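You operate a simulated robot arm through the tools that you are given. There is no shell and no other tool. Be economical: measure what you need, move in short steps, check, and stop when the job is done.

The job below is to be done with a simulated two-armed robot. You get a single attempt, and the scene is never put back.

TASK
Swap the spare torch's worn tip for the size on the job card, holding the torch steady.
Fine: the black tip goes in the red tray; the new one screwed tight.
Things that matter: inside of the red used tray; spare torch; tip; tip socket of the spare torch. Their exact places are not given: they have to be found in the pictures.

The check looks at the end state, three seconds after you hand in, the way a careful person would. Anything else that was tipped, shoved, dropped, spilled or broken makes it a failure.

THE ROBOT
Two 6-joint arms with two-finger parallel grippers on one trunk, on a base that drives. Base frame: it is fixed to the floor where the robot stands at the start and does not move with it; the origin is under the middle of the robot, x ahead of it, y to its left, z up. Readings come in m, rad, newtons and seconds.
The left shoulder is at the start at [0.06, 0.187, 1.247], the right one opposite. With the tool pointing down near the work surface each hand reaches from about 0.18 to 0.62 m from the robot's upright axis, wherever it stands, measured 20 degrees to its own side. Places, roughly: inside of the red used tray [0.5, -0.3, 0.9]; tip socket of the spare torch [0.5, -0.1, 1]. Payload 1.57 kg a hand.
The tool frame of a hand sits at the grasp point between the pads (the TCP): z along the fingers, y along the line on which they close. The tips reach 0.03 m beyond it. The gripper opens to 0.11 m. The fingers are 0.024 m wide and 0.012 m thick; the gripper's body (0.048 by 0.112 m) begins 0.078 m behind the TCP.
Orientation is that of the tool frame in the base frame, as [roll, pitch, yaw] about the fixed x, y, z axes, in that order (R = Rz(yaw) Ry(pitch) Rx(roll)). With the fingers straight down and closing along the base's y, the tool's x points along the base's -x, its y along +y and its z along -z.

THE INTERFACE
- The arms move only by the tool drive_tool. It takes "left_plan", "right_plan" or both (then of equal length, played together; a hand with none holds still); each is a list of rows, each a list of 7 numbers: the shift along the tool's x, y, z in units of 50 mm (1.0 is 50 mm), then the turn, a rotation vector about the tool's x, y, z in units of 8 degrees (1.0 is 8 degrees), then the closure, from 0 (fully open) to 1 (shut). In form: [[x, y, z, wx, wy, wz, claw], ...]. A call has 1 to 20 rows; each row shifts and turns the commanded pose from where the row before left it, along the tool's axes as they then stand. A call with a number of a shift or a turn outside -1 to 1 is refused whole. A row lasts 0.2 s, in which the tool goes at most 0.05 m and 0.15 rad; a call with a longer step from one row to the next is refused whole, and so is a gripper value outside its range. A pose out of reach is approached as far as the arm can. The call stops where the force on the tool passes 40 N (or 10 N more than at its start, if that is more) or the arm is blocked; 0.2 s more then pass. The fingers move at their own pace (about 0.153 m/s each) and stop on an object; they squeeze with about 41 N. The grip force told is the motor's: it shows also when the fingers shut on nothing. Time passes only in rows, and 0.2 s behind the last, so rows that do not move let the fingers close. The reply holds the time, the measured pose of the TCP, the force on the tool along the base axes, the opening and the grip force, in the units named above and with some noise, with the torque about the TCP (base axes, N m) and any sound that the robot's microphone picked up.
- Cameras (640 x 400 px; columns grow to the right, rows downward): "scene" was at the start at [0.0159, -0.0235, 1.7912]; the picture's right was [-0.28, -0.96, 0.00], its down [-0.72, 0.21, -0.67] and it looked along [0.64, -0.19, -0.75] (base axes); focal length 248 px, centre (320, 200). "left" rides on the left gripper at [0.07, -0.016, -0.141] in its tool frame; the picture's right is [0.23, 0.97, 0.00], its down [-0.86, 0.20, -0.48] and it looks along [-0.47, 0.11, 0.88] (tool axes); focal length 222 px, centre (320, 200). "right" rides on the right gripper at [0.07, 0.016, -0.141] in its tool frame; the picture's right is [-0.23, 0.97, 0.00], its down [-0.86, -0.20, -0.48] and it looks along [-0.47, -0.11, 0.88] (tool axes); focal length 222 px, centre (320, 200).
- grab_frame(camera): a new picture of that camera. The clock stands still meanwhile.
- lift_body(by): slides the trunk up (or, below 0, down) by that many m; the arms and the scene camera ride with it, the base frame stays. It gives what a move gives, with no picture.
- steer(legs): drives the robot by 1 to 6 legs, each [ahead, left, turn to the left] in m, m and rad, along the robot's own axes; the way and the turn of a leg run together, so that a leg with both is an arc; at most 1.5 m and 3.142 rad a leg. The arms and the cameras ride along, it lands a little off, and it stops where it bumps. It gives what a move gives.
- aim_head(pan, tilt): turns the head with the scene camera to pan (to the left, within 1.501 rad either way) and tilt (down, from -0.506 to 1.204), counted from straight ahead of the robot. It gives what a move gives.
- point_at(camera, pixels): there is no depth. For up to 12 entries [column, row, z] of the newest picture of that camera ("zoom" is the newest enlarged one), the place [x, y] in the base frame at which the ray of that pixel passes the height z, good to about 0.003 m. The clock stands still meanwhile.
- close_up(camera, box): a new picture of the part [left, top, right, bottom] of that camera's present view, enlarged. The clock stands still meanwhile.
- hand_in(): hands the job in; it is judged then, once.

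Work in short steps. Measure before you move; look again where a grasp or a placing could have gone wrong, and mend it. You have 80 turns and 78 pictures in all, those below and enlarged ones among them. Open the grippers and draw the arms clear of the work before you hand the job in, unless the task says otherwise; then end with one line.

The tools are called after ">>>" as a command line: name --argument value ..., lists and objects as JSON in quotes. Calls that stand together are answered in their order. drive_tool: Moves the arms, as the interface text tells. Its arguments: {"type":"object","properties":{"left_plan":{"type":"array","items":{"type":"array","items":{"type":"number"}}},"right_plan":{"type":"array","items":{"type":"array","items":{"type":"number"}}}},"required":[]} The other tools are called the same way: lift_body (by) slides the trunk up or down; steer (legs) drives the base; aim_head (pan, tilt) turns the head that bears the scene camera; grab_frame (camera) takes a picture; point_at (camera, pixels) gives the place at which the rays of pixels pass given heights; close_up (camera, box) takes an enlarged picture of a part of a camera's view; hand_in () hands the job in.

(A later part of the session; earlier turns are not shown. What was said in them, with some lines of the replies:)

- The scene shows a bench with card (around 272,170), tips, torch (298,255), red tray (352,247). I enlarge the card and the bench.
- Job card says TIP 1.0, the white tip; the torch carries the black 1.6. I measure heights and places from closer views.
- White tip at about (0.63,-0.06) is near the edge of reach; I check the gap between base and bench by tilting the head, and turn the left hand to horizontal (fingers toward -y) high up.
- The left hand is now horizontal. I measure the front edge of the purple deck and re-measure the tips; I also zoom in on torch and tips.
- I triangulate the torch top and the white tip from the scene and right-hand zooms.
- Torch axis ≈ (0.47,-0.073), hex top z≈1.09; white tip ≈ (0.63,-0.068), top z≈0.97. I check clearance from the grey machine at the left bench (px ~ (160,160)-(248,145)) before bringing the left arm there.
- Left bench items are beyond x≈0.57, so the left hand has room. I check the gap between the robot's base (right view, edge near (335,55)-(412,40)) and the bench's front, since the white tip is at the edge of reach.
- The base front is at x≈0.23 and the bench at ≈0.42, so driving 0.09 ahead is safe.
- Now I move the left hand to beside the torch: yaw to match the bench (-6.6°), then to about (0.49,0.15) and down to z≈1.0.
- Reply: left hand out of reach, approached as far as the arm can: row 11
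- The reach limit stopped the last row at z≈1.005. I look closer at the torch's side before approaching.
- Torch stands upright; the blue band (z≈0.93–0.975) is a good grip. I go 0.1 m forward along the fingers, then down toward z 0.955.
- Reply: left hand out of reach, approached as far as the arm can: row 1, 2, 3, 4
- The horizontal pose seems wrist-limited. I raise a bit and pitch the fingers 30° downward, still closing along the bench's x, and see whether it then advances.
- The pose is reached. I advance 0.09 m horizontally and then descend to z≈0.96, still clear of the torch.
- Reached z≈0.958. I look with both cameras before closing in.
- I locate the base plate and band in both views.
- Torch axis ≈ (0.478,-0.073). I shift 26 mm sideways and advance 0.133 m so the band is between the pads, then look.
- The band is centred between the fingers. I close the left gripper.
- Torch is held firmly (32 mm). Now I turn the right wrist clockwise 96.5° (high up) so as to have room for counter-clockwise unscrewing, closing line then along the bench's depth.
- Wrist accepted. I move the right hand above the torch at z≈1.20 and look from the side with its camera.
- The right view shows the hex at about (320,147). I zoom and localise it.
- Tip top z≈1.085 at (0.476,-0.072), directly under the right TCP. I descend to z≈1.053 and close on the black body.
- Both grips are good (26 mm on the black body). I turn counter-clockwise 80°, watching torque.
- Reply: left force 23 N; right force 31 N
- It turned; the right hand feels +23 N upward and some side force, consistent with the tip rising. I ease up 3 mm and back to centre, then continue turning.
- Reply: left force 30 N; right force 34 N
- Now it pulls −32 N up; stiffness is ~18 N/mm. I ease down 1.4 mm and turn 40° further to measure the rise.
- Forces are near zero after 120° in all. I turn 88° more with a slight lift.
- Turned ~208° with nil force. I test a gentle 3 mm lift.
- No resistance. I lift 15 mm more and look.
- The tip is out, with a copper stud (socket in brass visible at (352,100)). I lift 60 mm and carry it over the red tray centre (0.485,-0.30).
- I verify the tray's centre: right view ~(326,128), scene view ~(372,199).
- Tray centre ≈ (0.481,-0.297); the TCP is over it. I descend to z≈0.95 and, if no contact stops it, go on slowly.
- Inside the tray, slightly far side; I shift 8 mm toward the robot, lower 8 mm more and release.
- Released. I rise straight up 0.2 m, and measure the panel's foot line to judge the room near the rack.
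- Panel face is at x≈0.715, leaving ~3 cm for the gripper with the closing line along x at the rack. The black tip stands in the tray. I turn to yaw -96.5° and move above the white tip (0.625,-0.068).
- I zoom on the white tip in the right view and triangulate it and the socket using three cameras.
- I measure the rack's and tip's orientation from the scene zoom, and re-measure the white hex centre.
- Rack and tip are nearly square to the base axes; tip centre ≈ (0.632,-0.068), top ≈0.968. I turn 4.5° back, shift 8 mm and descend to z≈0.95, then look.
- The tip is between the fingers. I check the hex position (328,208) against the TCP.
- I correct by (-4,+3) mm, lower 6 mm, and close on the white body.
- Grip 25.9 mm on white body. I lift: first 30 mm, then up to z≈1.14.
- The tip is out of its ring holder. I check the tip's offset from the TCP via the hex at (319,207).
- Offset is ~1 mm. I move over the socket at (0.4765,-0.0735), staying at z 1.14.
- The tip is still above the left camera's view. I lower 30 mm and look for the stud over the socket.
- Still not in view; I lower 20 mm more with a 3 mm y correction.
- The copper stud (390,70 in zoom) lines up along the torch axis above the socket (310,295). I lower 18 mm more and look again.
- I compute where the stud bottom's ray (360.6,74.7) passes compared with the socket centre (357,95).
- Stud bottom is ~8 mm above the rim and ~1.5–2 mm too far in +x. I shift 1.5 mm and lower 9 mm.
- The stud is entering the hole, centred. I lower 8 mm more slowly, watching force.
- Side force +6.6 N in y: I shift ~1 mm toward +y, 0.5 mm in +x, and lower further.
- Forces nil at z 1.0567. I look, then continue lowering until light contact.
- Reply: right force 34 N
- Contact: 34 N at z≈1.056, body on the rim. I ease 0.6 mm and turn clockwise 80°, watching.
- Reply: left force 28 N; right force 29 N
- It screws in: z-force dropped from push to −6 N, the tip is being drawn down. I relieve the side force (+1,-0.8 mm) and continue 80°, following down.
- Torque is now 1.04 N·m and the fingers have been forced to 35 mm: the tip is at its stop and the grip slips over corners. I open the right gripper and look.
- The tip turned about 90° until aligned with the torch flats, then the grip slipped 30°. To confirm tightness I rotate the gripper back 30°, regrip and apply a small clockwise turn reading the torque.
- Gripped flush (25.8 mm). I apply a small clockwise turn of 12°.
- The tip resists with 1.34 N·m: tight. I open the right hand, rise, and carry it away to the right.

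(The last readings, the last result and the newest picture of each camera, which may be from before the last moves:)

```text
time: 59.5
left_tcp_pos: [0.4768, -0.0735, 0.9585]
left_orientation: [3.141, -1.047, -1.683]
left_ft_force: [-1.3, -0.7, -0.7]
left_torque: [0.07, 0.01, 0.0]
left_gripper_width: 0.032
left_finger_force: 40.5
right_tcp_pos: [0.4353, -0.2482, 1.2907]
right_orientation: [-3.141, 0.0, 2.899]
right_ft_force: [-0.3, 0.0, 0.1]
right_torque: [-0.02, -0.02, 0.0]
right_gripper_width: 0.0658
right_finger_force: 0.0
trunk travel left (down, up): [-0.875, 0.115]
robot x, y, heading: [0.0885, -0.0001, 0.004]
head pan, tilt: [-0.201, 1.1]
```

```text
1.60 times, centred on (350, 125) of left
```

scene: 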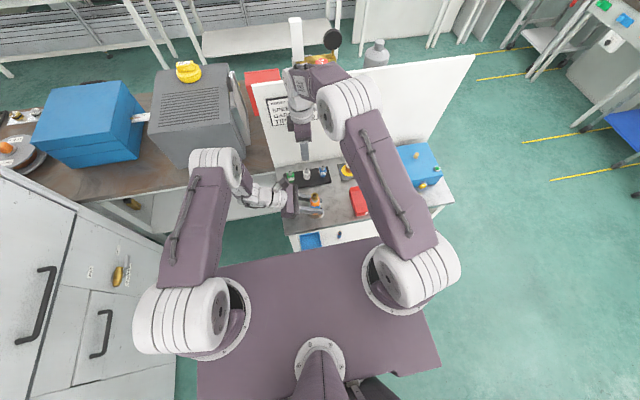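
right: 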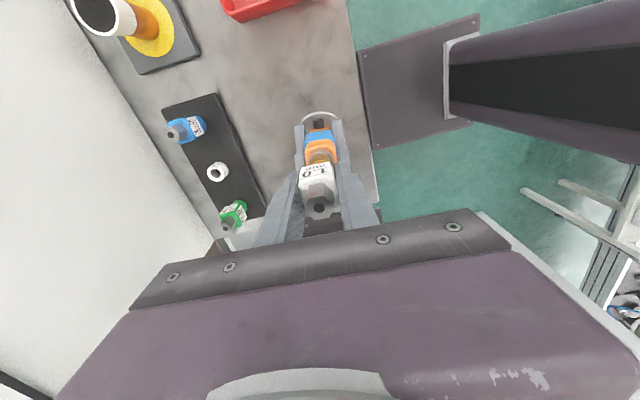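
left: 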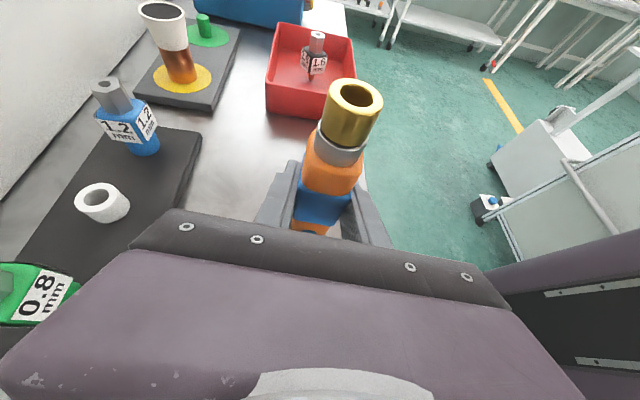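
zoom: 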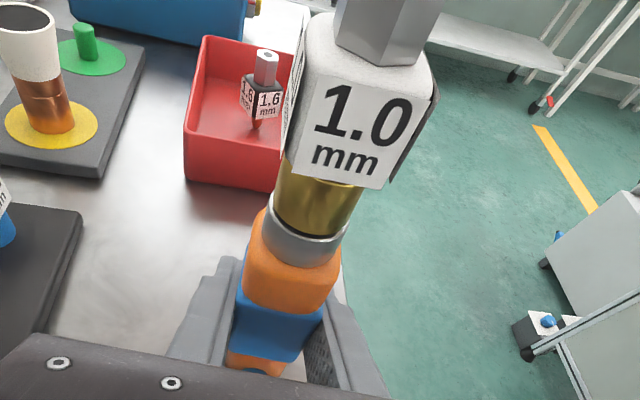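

The white 1.0 tip sits tight on the torch; black one is in the tray. I open the left hand and withdraw it straight back the way it came.

>>> drive_tool --left_plan '[[0, 0, 0, 0, 0, 0, 0.7], [0, 0, 0, 0, 0, 0, 0.3], [0, 0, 0, 0, 0, 0, 0], [0, 0, 0, 0, 0, 0, 0], [-0.2, 0, -0.346, 0, 0, 0, 0], [-0.445, 0, -0.77, 0, 0, 0, 0], [-0.445, 0, -0.77, 0, 0, 0, 0], [-0.445, 0, -0.77, 0, 0, 0, 0], [-0.3, 0, -0.52, 0, 0, 0, 0], [0.69, 0, -0.4, 0, 0, 0, 0], [0.69, 0, -0.4, 0, 0, 0, 0], [0.69, 0, -0.4, 0, 0, 0, 0], [0, 0, 0, 0, 0, 0, 0]]'

>>> close_up --camera "scene" --box '[250, 130, 430, 250]'

>>> grab_frame --camera "left"

```text
time: 62.3
left_tcp_pos: [0.4971, 0.1073, 1.0757]
left_orientation: [3.139, -1.047, -1.683]
left_ft_force: [0.1, -0.2, -0.6]
left_torque: [0.0, 0.01, 0.01]
left_gripper_width: 0.1101
left_finger_force: 0.1
right_tcp_pos: [0.4363, -0.2483, 1.2906]
right_orientation: [3.14, 0.0, 2.898]
right_ft_force: [0.2, 0.2, -0.7]
right_torque: [0.0, -0.02, -0.03]
right_gripper_width: 0.0663
right_finger_force: 0.1
trunk travel left (down, up): [-0.875, 0.115]
robot x, y, heading: [0.084, 0.0028, 0.004]
head pan, tilt: [-0.201, 1.1]
```

```text
3.33 times, centred on (340, 190) of scene
```

zoom: 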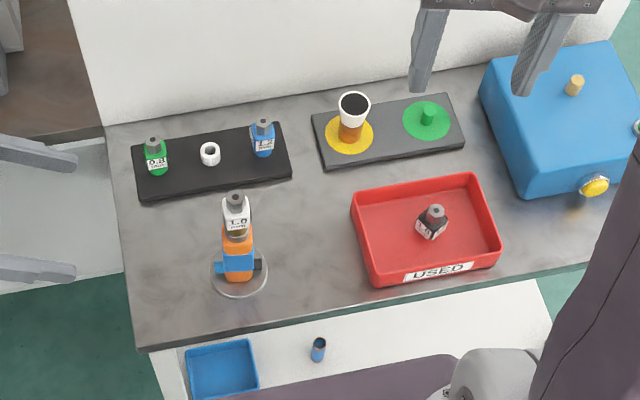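

```text
11 pictures are left
```

left: 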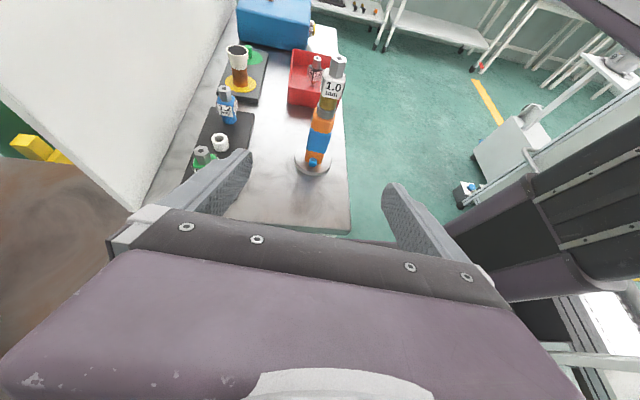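

Everything stands upright: torch with the white 1.0 tip, black tip inside the red tray, nothing else disturbed, both hands open and clear. I hand in.

>>> hand_in

```text
The job is handed in.
```

I fitted the white 1.0 mm tip from the job card to the spare torch. It held against a 1.34 N·m tightening turn, so it is screwed tight. The black 1.6 mm tip is in the red tray, the torch is standing upright, and both grippers are open and clear.
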